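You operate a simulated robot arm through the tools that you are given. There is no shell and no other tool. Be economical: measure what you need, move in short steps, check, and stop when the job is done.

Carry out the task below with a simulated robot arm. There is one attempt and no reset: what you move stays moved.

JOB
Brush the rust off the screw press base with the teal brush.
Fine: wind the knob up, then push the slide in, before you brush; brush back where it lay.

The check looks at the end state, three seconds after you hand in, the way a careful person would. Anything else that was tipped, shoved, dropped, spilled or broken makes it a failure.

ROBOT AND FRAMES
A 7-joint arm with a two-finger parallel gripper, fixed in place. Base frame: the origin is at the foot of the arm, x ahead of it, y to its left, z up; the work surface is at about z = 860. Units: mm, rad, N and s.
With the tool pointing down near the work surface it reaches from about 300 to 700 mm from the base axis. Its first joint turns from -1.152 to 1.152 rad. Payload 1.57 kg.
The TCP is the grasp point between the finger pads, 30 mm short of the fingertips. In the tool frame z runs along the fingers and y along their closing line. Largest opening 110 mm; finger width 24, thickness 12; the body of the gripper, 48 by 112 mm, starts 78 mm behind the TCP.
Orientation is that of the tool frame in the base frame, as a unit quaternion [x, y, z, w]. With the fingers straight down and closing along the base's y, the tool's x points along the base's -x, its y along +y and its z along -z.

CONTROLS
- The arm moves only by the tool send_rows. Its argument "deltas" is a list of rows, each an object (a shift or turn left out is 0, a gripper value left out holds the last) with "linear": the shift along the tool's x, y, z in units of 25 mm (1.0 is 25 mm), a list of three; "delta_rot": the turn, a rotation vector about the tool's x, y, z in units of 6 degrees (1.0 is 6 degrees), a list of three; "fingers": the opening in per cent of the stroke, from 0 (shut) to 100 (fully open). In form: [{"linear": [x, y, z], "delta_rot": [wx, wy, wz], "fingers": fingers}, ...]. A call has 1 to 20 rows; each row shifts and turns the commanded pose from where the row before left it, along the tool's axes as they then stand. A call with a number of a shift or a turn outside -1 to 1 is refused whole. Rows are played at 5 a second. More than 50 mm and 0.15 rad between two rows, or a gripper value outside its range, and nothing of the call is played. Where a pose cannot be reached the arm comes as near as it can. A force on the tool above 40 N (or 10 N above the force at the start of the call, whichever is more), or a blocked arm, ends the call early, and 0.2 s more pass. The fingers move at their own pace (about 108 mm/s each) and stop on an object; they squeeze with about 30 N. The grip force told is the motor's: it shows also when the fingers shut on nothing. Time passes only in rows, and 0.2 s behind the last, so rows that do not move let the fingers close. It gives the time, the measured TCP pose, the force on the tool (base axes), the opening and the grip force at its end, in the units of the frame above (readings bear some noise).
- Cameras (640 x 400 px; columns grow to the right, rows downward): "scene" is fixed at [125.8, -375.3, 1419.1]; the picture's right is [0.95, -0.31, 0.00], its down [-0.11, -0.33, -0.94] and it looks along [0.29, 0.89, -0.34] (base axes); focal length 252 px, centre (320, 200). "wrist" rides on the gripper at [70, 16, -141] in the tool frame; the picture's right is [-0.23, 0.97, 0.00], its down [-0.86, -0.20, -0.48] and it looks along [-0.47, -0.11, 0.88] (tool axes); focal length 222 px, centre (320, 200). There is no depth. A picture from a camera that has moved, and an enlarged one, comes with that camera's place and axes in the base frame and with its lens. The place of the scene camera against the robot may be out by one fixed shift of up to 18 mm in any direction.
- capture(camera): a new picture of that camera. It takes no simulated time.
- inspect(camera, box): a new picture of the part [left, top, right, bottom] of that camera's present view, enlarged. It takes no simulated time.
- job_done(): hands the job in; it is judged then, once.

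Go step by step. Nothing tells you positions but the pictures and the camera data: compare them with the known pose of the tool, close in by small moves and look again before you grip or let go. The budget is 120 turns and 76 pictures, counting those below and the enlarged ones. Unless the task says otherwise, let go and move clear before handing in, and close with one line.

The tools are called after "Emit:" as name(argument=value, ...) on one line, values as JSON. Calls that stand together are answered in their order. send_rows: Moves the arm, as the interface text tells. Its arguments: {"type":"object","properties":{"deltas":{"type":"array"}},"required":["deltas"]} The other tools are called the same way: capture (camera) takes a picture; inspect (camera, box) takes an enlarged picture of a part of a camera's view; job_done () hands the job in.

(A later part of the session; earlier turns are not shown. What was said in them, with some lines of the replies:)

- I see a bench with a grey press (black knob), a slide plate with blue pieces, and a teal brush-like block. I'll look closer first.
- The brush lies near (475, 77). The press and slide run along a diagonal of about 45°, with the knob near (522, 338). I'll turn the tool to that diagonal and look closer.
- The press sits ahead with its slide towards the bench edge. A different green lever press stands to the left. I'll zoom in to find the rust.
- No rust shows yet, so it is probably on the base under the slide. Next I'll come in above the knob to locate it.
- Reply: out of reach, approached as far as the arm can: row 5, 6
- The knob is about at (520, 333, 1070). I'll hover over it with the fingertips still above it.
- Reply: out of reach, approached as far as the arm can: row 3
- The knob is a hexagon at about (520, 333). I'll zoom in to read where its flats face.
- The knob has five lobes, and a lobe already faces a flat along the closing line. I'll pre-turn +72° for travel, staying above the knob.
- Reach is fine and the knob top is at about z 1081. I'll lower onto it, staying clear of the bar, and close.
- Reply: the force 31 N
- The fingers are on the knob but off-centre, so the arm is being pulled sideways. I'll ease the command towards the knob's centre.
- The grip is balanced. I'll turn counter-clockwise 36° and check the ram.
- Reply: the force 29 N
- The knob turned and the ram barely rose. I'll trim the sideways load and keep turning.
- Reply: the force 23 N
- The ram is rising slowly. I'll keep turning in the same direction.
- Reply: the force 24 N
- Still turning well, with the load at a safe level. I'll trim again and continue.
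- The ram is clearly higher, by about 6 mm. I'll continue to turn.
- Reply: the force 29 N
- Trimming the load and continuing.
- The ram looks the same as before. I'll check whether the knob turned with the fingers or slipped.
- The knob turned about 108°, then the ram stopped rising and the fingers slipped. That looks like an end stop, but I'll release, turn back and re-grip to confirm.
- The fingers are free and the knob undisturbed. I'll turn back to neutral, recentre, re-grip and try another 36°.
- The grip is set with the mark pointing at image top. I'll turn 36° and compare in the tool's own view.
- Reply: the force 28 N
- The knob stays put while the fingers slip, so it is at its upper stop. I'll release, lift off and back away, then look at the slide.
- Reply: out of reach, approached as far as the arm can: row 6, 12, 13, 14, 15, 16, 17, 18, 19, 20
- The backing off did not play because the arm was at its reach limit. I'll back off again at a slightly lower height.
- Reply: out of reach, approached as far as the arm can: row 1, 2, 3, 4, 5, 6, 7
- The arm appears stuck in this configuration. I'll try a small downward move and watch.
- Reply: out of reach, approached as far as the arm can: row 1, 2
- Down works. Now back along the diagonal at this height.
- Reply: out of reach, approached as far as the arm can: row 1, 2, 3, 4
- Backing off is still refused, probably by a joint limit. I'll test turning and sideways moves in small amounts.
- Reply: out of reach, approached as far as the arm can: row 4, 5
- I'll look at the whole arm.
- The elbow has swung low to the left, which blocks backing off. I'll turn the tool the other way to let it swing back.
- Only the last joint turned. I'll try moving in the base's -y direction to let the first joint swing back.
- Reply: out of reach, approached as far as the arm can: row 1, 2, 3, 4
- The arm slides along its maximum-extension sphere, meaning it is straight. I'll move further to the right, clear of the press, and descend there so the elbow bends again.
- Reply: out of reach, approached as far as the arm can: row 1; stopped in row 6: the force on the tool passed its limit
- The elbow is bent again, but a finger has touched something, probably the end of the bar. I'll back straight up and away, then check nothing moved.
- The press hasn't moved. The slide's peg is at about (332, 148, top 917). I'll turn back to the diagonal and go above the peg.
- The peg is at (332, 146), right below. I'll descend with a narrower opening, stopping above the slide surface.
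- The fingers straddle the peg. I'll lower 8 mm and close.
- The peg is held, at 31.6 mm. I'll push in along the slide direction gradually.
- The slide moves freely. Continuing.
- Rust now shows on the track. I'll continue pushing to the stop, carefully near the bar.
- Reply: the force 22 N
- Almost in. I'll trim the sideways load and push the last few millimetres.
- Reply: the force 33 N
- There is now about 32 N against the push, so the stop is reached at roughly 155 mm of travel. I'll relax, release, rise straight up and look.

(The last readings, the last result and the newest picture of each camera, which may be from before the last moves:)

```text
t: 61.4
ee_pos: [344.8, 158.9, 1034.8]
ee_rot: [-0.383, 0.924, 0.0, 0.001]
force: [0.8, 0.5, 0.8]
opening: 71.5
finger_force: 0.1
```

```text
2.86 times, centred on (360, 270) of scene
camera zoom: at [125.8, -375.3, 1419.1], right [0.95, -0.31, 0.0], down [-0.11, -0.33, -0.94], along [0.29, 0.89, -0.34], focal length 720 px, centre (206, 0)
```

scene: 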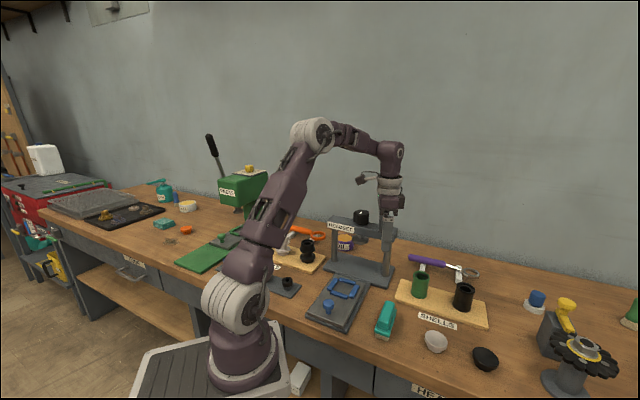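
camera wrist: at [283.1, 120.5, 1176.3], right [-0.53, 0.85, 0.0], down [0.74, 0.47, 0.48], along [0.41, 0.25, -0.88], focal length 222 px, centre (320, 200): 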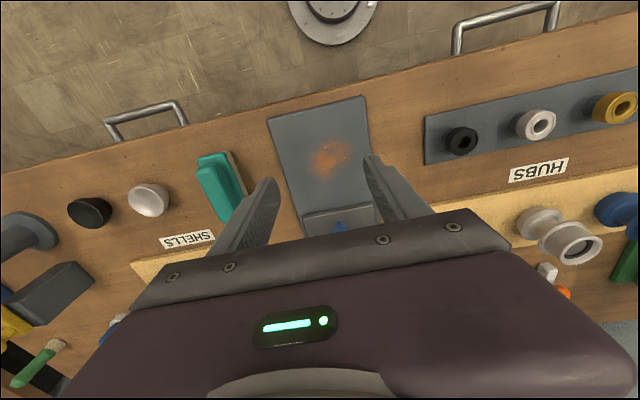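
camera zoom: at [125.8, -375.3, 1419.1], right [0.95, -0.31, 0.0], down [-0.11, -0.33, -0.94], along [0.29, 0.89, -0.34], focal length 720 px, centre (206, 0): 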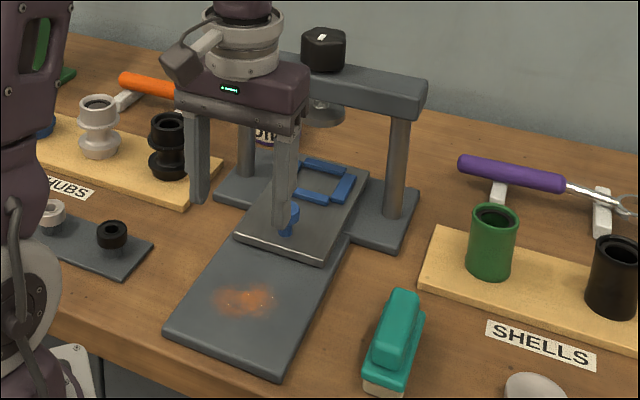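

The slide is fully in and the rust is near (359, 182). Next I'll go above the teal brush near (472, 68) and look closely.

Emit:
send_rows(deltas=[{"linear": [-0.17, -1, 0]}, {"linear": [-0.17, -1, 0]}, {"linear": [-0.17, -1, 0]}, {"linear": [-0.17, -1, 0]}, {"linear": [-0.17, -1, 0]}, {"linear": [-0.17, -1, 0]}, {"linear": [0, -0.17, 0]}, {}])

Emit:
inspect(camera="wrist", box=[220, 60, 420, 230])

Emit:
inspect(camera="scene", box=[350, 280, 420, 350])

```text
t: 63.2
ee_pos: [471.3, 66.6, 1033.6]
ee_rot: [-0.383, 0.924, -0.001, 0.0]
force: [0.5, -0.4, 0.8]
opening: 71.6
finger_force: 0.0
```

```text
2.35 times, centred on (320, 145) of wrist
camera zoom: at [410.1, 28.8, 1175.7], right [-0.53, 0.85, 0.0], down [0.74, 0.47, 0.48], along [0.41, 0.25, -0.88], focal length 523 px, centre (320, 329)
```

zoom: 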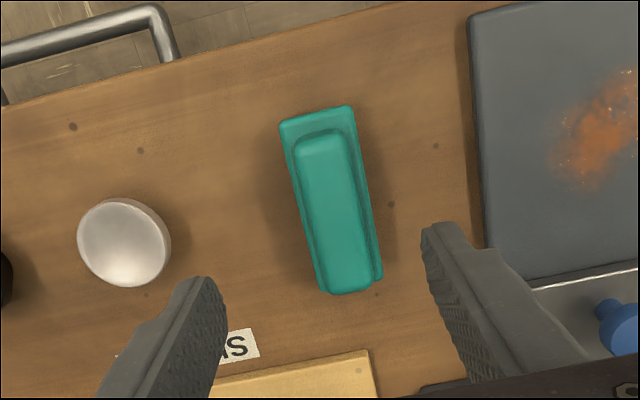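

```text
5.71 times, centred on (385, 315) of scene
camera zoom: at [125.8, -375.3, 1419.1], right [0.95, -0.31, 0.0], down [-0.11, -0.33, -0.94], along [0.29, 0.89, -0.34], focal length 1441 px, centre (-51, -457)
```

zoom: 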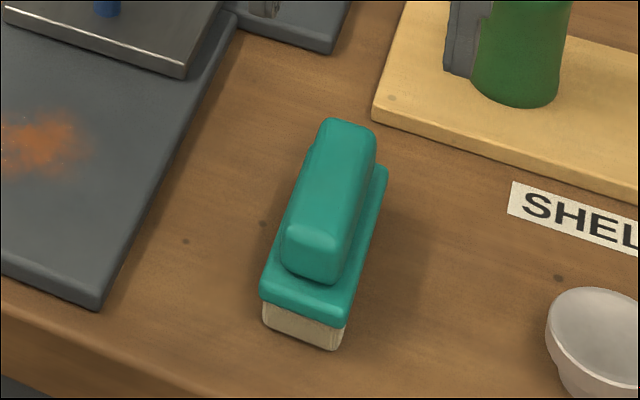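

It is a block brush, bristles down, with its handle along the same diagonal, centre about (473, 77). I'll descend over the handle.

Emit:
send_rows(deltas=[{"linear": [-0.34, 0.25, 1]}, {"linear": [0, 0, 1]}, {"linear": [0, 0, 1]}, {"linear": [0, 0, 0.8]}, {}])

Emit:
inspect(camera="wrist", box=[220, 100, 420, 260])

Emit:
inspect(camera="scene", box=[350, 270, 420, 350])

```text
t: 64.4
ee_pos: [472.2, 77.4, 938.5]
ee_rot: [-0.384, 0.923, -0.001, 0.0]
force: [0.5, -0.2, 0.0]
opening: 71.6
finger_force: 0.1
```

```text
2.50 times, centred on (320, 180) of wrist
camera zoom: at [411.1, 39.8, 1080.4], right [-0.53, 0.85, 0.0], down [0.74, 0.47, 0.48], along [0.41, 0.25, -0.88], focal length 555 px, centre (320, 250)
```

zoom: 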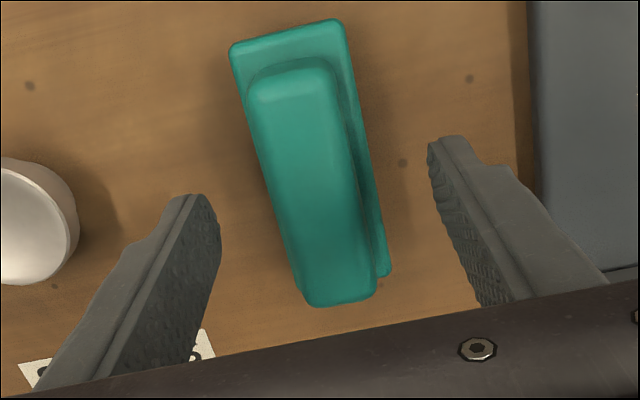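

```text
5.00 times, centred on (385, 310) of scene
camera zoom: at [125.8, -375.3, 1419.1], right [0.95, -0.31, 0.0], down [-0.11, -0.33, -0.94], along [0.29, 0.89, -0.34], focal length 1261 px, centre (-5, -350)
```

zoom: 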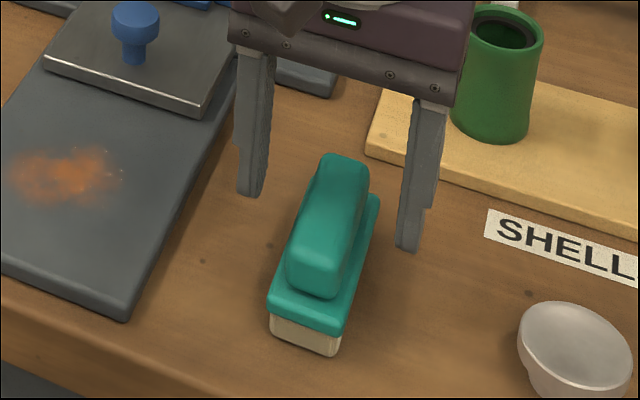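

Well aligned. I'll lower to grip the handle and close.

Emit:
send_rows(deltas=[{"linear": [0.05, -0.06, 0.4]}, {"linear": [0, 0, 0.36]}, {}, {"fingers": 0}, {}, {}, {}])

Emit:
inspect(camera="scene", box=[350, 270, 420, 350])

```text
t: 66.0
ee_pos: [472.3, 76.7, 919.8]
ee_rot: [-0.384, 0.923, -0.001, 0.001]
force: [0.5, -1.2, 0.4]
opening: 26.9
finger_force: 29.5
```

```text
5.00 times, centred on (385, 310) of scene
camera zoom: at [125.8, -375.3, 1419.1], right [0.95, -0.31, 0.0], down [-0.11, -0.33, -0.94], along [0.29, 0.89, -0.34], focal length 1261 px, centre (-5, -350)
```

zoom: 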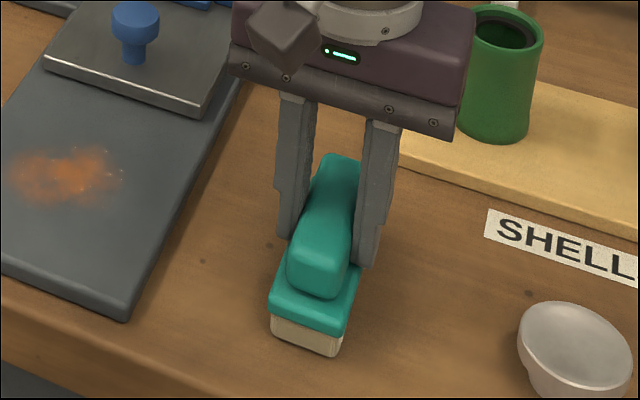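

The brush is held; the lay-down pose is TCP (472.3, 76.7, 919.8). I'll lift it and carry it over the rust.

Emit:
send_rows(deltas=[{"linear": [0, 0, -0.8]}, {"linear": [0, 0, -1]}, {"linear": [0.06, 1, 0]}, {"linear": [0.06, 1, 0]}, {"linear": [0.06, 1, 0]}, {"linear": [0.06, 1, 0]}, {"linear": [0, 1, 0]}, {"linear": [0, 1, 0]}, {"linear": [0, 0.2, 0]}, {}])

Emit:
capture(camera="wrist")

Emit:
inspect(camera="scene", box=[290, 230, 410, 350])

```text
t: 68.2
ee_pos: [357.1, 181.7, 964.9]
ee_rot: [-0.384, 0.923, -0.001, 0.0]
force: [-0.3, 0.5, -0.3]
opening: 27.1
finger_force: 30.0
```

```text
30 pictures are left
camera wrist: at [297.0, 143.3, 1106.4], right [-0.53, 0.85, 0.0], down [0.74, 0.47, 0.48], along [0.41, 0.25, -0.88], focal length 222 px, centre (320, 200)
```

wrist: 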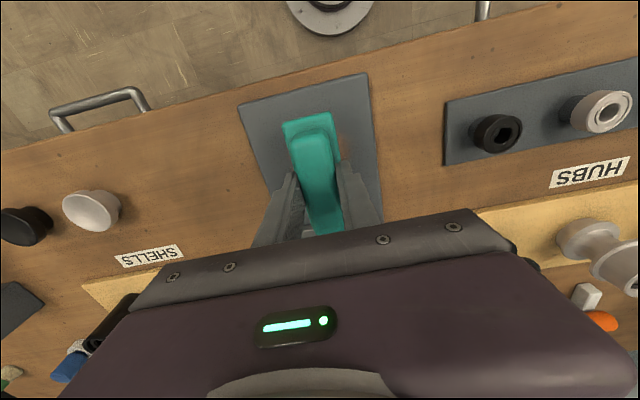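

```text
3.33 times, centred on (350, 290) of scene
camera zoom: at [125.8, -375.2, 1419.1], right [0.95, -0.31, 0.0], down [-0.11, -0.33, -0.94], along [0.29, 0.89, -0.34], focal length 840 px, centre (220, -100)
```

zoom: 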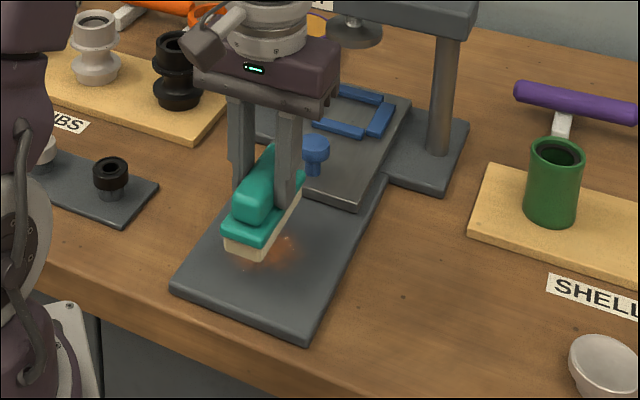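

The brush is over the rust. I'll lower it gently until it touches.

Emit:
send_rows(deltas=[{"linear": [0, 0, 0.3]}, {"linear": [0, 0, 0.3]}, {"linear": [0, 0, 0.3]}, {"linear": [0, 0, 0.2]}, {}])

```text
t: 69.4
ee_pos: [358.7, 179.2, 936.9]
ee_rot: [-0.383, 0.924, -0.001, 0.0]
force: [-0.2, 0.4, -0.7]
opening: 27.4
finger_force: 29.8
```

Emit:
send_rows(deltas=[{"linear": [0, 0, 0.08]}, {"linear": [0, 0, 0.08]}, {}])

```text
t: 70.2
ee_pos: [357.8, 181.5, 933.8]
ee_rot: [-0.384, 0.923, -0.002, 0.002]
force: [-0.2, -1.4, 23.9]
opening: 27.1
finger_force: 29.8
```

Contact at about 24 N. I'll ease it slightly and stroke across the rust.

Emit:
send_rows(deltas=[{"linear": [0, 0, -0.04]}, {"linear": [0, 0.5, 0]}, {"linear": [0, 0.5, 0]}, {"linear": [0, -0.5, 0]}, {"linear": [0, -0.5, 0]}, {"linear": [0, -0.5, 0]}, {"linear": [0, -0.5, 0]}, {"linear": [0, 0.5, 0]}, {"linear": [0, 0.5, 0]}, {"linear": [0, 0.5, 0]}, {"linear": [0, 0.5, 0]}, {}])

Emit:
inspect(camera="scene", box=[290, 230, 410, 350])

```text
t: 72.8
ee_pos: [340.8, 200.3, 935.0]
ee_rot: [-0.384, 0.924, -0.001, 0.0]
force: [-0.1, 0.0, -0.2]
opening: 27.2
finger_force: 29.7
```

```text
3.33 times, centred on (350, 290) of scene
camera zoom: at [125.8, -375.2, 1419.1], right [0.95, -0.31, 0.0], down [-0.11, -0.33, -0.94], along [0.29, 0.89, -0.34], focal length 840 px, centre (220, -100)
```

zoom: 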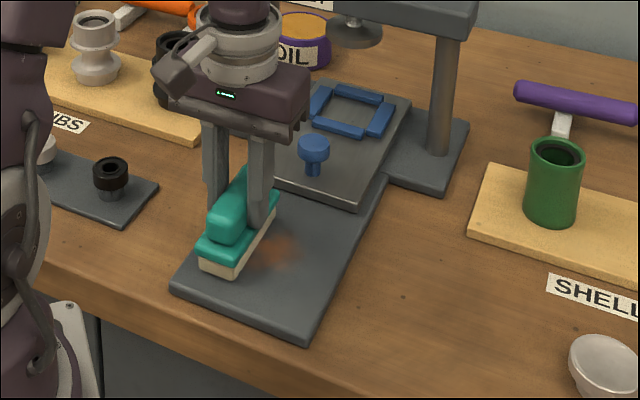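

Contact was lost as I eased off, though the rust is already lighter. I'll press a little and repeat the strokes.

Emit:
send_rows(deltas=[{"linear": [0, 0, 0.06]}, {"linear": [0, -0.4, 0]}, {"linear": [0, -0.4, 0]}, {"linear": [0, -0.4, 0]}, {"linear": [0, -0.4, 0]}, {"linear": [0, -0.4, 0]}, {"linear": [0, 0.4, 0]}, {"linear": [0, 0.4, 0]}, {"linear": [0, 0.4, 0]}, {"linear": [0, 0.4, 0]}, {"linear": [0, 0.4, 0]}, {"linear": [0, -0.4, 0]}, {"linear": [0, -0.4, 0]}, {"linear": [0, -0.4, 0]}, {"linear": [0, -0.4, 0]}, {"linear": [0, -0.4, 0]}])

Emit:
inspect(camera="scene", box=[290, 230, 410, 350])

```text
t: 73.8
ee_pos: [359.0, 181.5, 933.3]
ee_rot: [-0.384, 0.923, 0.0, 0.002]
force: [-2.4, -0.8, 11.3]
opening: 27.1
finger_force: 29.7
stopped in row 4: the force on the tool passed its limit (the readings are from after the stop); the commanded pose is now the measured one
```

```text
3.33 times, centred on (350, 290) of scene
camera zoom: at [125.6, -375.4, 1419.1], right [0.95, -0.31, 0.0], down [-0.11, -0.33, -0.94], along [0.29, 0.89, -0.34], focal length 840 px, centre (220, -100)
```

zoom: 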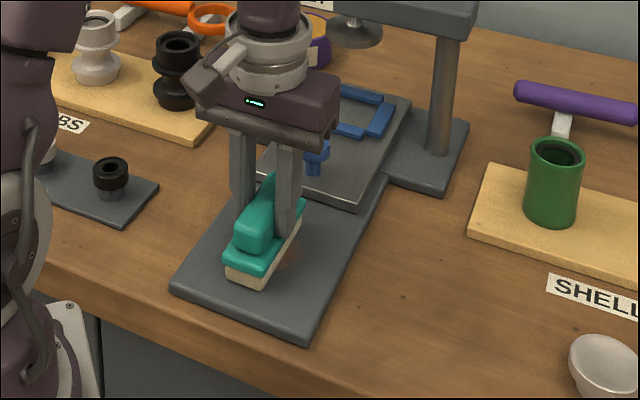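

Contact is now a moderate 11 N, so I'll stroke from here at this height.

Emit:
send_rows(deltas=[{"linear": [0, -0.4, 0]}, {"linear": [0, -0.4, 0]}, {"linear": [0, -0.4, 0]}, {"linear": [0, 0.4, 0]}, {"linear": [0, 0.4, 0]}, {"linear": [0, 0.4, 0]}, {"linear": [0, 0.4, 0]}, {"linear": [0, 0.4, 0]}, {"linear": [0, -0.4, 0]}, {"linear": [0, -0.4, 0]}])

Emit:
inspect(camera="scene", box=[290, 230, 410, 350])

```text
t: 76.0
ee_pos: [359.6, 181.2, 933.4]
ee_rot: [-0.384, 0.923, 0.0, 0.002]
force: [-4.7, 4.1, 15.7]
opening: 27.0
finger_force: 30.2
```

```text
3.33 times, centred on (350, 290) of scene
camera zoom: at [125.5, -375.2, 1419.2], right [0.95, -0.31, 0.0], down [-0.11, -0.33, -0.94], along [0.29, 0.89, -0.34], focal length 840 px, centre (220, -100)
```

zoom: 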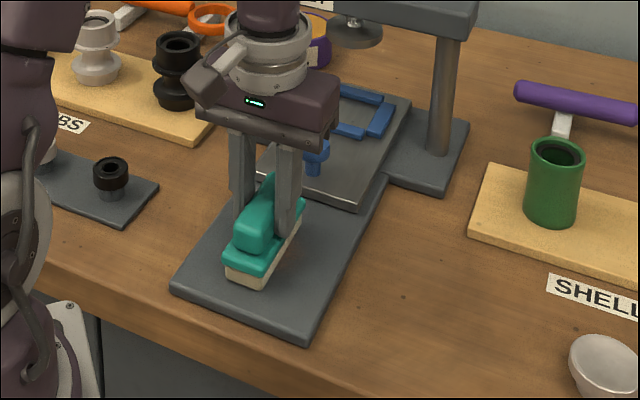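

The visible rust is gone. One more set of strokes, including lengthwise, and then I'll lift to inspect.

Emit:
send_rows(deltas=[{"linear": [0, 0.4, 0]}, {"linear": [0, 0.4, 0]}, {"linear": [0, 0.3, 0]}, {"linear": [0.3, -0.4, 0]}, {"linear": [0, -0.4, 0]}, {"linear": [0, -0.4, 0]}, {"linear": [0, -0.4, 0]}, {"linear": [0, -0.4, 0]}, {"linear": [-0.4, 0.4, 0]}, {"linear": [-0.2, 0.4, 0]}, {"linear": [0, 0.4, 0]}, {"linear": [0, 0.4, 0]}, {"linear": [0, 0, -0.6]}, {"linear": [0, 0, -0.6]}, {"linear": [0, -1, 0]}, {"linear": [0, -1, 0]}, {"linear": [0, -1, 0]}, {"linear": [0, -1, 0]}])

Emit:
inspect(camera="scene", box=[290, 230, 410, 350])

Emit:
capture(camera="wrist")

```text
t: 79.8
ee_pos: [423.1, 129.0, 963.4]
ee_rot: [-0.383, 0.924, 0.0, 0.001]
force: [0.1, -0.7, -0.5]
opening: 27.0
finger_force: 30.4
```

```text
3.33 times, centred on (350, 290) of scene
camera zoom: at [125.8, -375.2, 1419.1], right [0.95, -0.31, 0.0], down [-0.11, -0.33, -0.94], along [0.29, 0.89, -0.34], focal length 840 px, centre (220, -100)
```

zoom: 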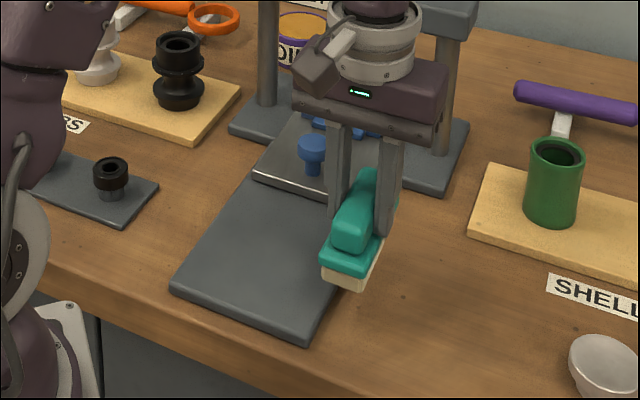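

```text
24 pictures are left
camera wrist: at [362.0, 89.4, 1104.6], right [-0.53, 0.85, 0.0], down [0.74, 0.47, 0.48], along [0.41, 0.25, -0.88], focal length 222 px, centre (320, 200)
```

wrist: 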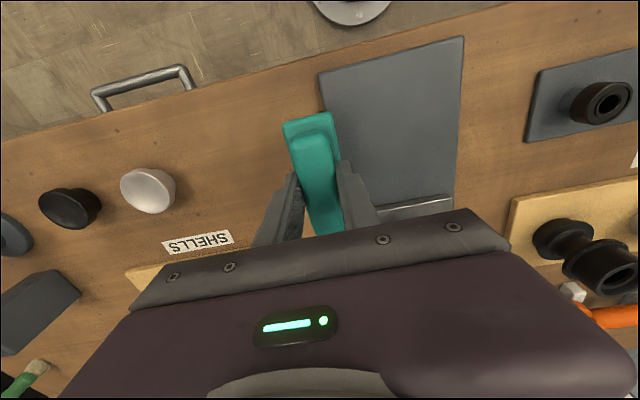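

The base is clean. Now I'll bring the brush back above its original spot.

Emit:
send_rows(deltas=[{"linear": [0.09, -1, 0]}, {"linear": [0, -1, 0]}, {"linear": [0, -0.87, 0]}, {}, {"linear": [0, 0, 0.6]}, {"linear": [0, 0, 0.6]}, {"linear": [0, 0, 0.3]}, {}])

Emit:
inspect(camera="scene", box=[350, 270, 420, 350])

```text
t: 81.6
ee_pos: [473.2, 76.9, 924.9]
ee_rot: [-0.383, 0.924, 0.0, 0.001]
force: [0.1, -0.3, -0.3]
opening: 27.2
finger_force: 30.8
```

```text
5.00 times, centred on (385, 310) of scene
camera zoom: at [125.8, -375.3, 1419.1], right [0.95, -0.31, 0.0], down [-0.11, -0.33, -0.94], along [0.29, 0.89, -0.34], focal length 1261 px, centre (-5, -350)
```

zoom: 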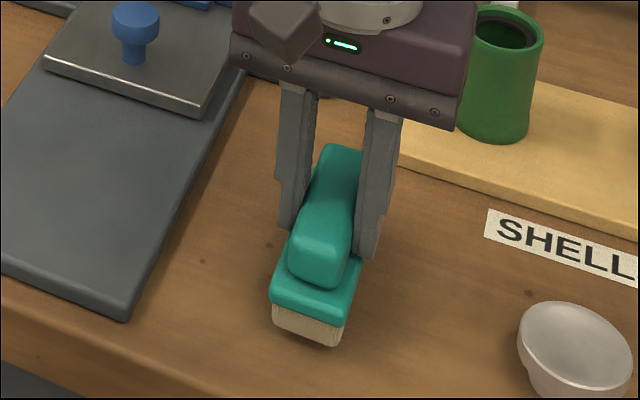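

The brush hovers about 5 mm over its old spot. I'll lower it gently onto the bench.

Emit:
send_rows(deltas=[{"linear": [0, 0, 0.1]}, {"linear": [0, 0, 0.06]}, {"linear": [0, 0, 0.04]}, {}])

```text
t: 82.6
ee_pos: [474.1, 76.3, 921.5]
ee_rot: [-0.383, 0.924, 0.0, 0.002]
force: [0.3, 0.9, -0.8]
opening: 27.2
finger_force: 30.4
```

Emit:
send_rows(deltas=[{"linear": [0.03, 0.02, 0.05]}, {"linear": [0, 0, 0.03]}, {}])

```text
t: 83.4
ee_pos: [471.9, 76.1, 919.9]
ee_rot: [-0.384, 0.923, -0.001, 0.003]
force: [-2.9, -0.1, 23.9]
opening: 27.2
finger_force: 30.3
```

The brush is resting on the bench. I'll relieve the pressure, open, and rise.

Emit:
send_rows(deltas=[{"linear": [0, 0, -0.03]}, {"fingers": 60}, {}, {}, {"linear": [0, 0, -0.6]}, {"linear": [0, 0, -1]}, {"linear": [0, 0, -1]}, {"linear": [0, 0, -1]}, {"linear": [0, 0, -1]}, {"linear": [1, 0, -0.5]}, {"linear": [1, 0, 0]}, {}])

Emit:
inspect(camera="scene", box=[290, 200, 430, 350])

Emit:
capture(camera="wrist")

Emit:
capture(camera="scene")

```text
t: 86.0
ee_pos: [435.4, 40.5, 1046.1]
ee_rot: [-0.383, 0.924, 0.0, 0.002]
force: [-0.1, -0.5, 0.5]
opening: 66.0
finger_force: 0.1
```

```text
2.67 times, centred on (360, 275) of scene
camera zoom: at [125.8, -375.3, 1419.1], right [0.95, -0.31, 0.0], down [-0.11, -0.33, -0.94], along [0.29, 0.89, -0.34], focal length 672 px, centre (213, 0)
```

zoom: 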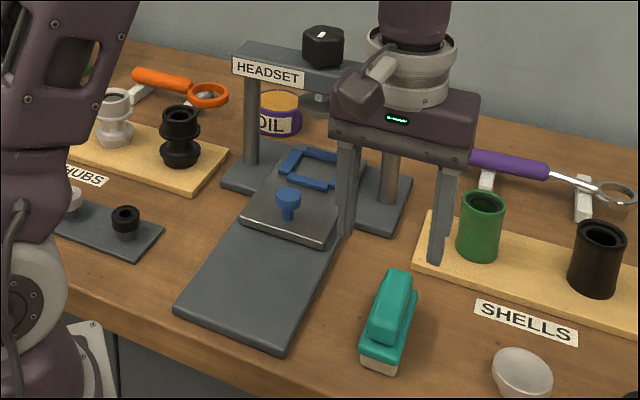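

```text
21 pictures are left
camera wrist: at [374.8, 2.2, 1187.8], right [-0.53, 0.85, 0.0], down [0.74, 0.46, 0.48], along [0.41, 0.25, -0.88], focal length 222 px, centre (320, 200)
```

wrist: 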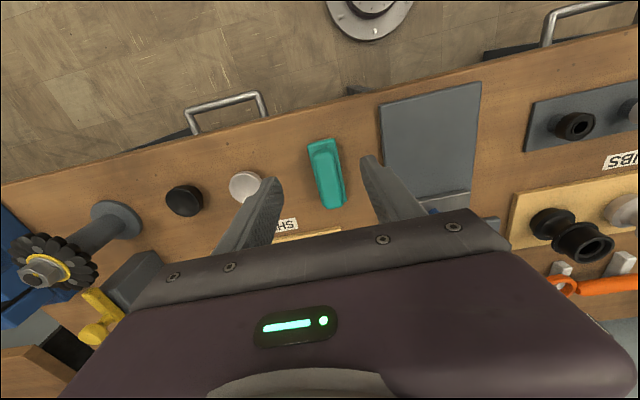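

```text
20 pictures are left
```

scene: 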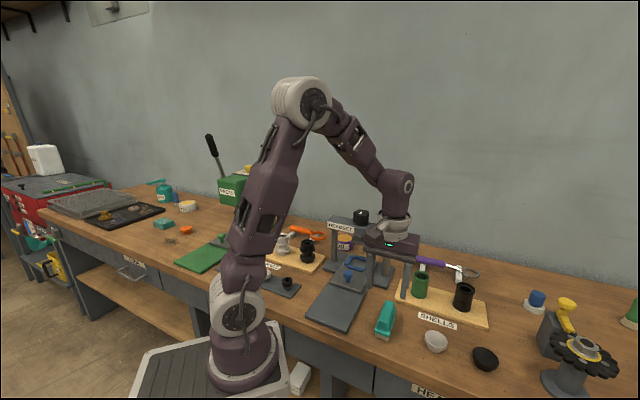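

The brush is back in place and the arm is clear. One last close check of the track and the ram.

Emit:
inspect(camera="wrist", box=[370, 70, 500, 210])

Emit:
inspect(camera="scene", box=[320, 195, 400, 275])

```text
2.86 times, centred on (435, 140) of wrist
camera zoom: at [374.8, 2.2, 1187.8], right [-0.53, 0.85, 0.0], down [0.74, 0.46, 0.48], along [0.41, 0.25, -0.88], focal length 635 px, centre (-9, 371)
```

zoom: 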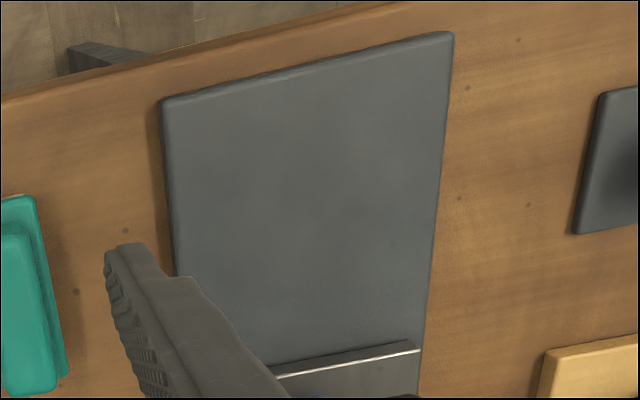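

```text
5.00 times, centred on (360, 235) of scene
camera zoom: at [125.8, -375.3, 1419.1], right [0.95, -0.31, 0.0], down [-0.11, -0.33, -0.94], along [0.29, 0.89, -0.34], focal length 1261 px, centre (120, 25)
```

zoom: 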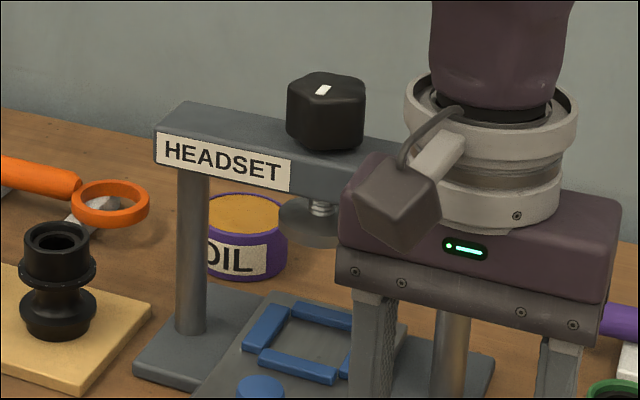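

The track looks clean. I'll take one tight look for any faint residue.

Emit:
inspect(camera="scene", box=[305, 280, 365, 335])

```text
7.27 times, centred on (335, 308) of scene
camera zoom: at [125.8, -375.3, 1419.1], right [0.95, -0.31, 0.0], down [-0.11, -0.33, -0.94], along [0.29, 0.89, -0.34], focal length 1834 px, centre (211, -582)
```

zoom: 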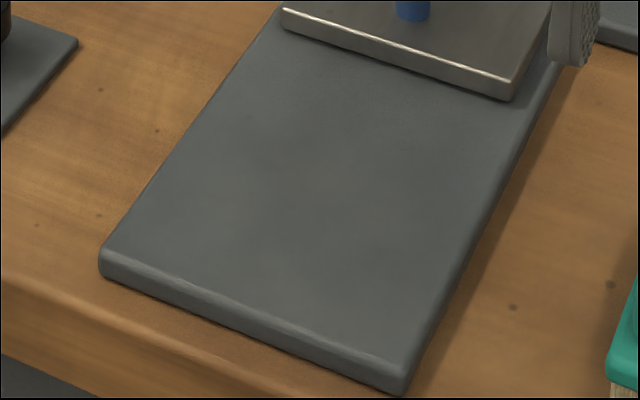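

The track is uniformly grey with no rust left, the slide is in, the knob is up and the brush is back. Handing in.

Emit:
job_done()

```text
The job is handed in.
```

I wound the knob up to its stop, pushed the slide fully in, brushed the rust off the press base, and put the teal brush back where it lay. While I was moving clear of the knob, a finger touched something, most likely the press bar. The press hadn't moved when I checked the pictures afterwards.
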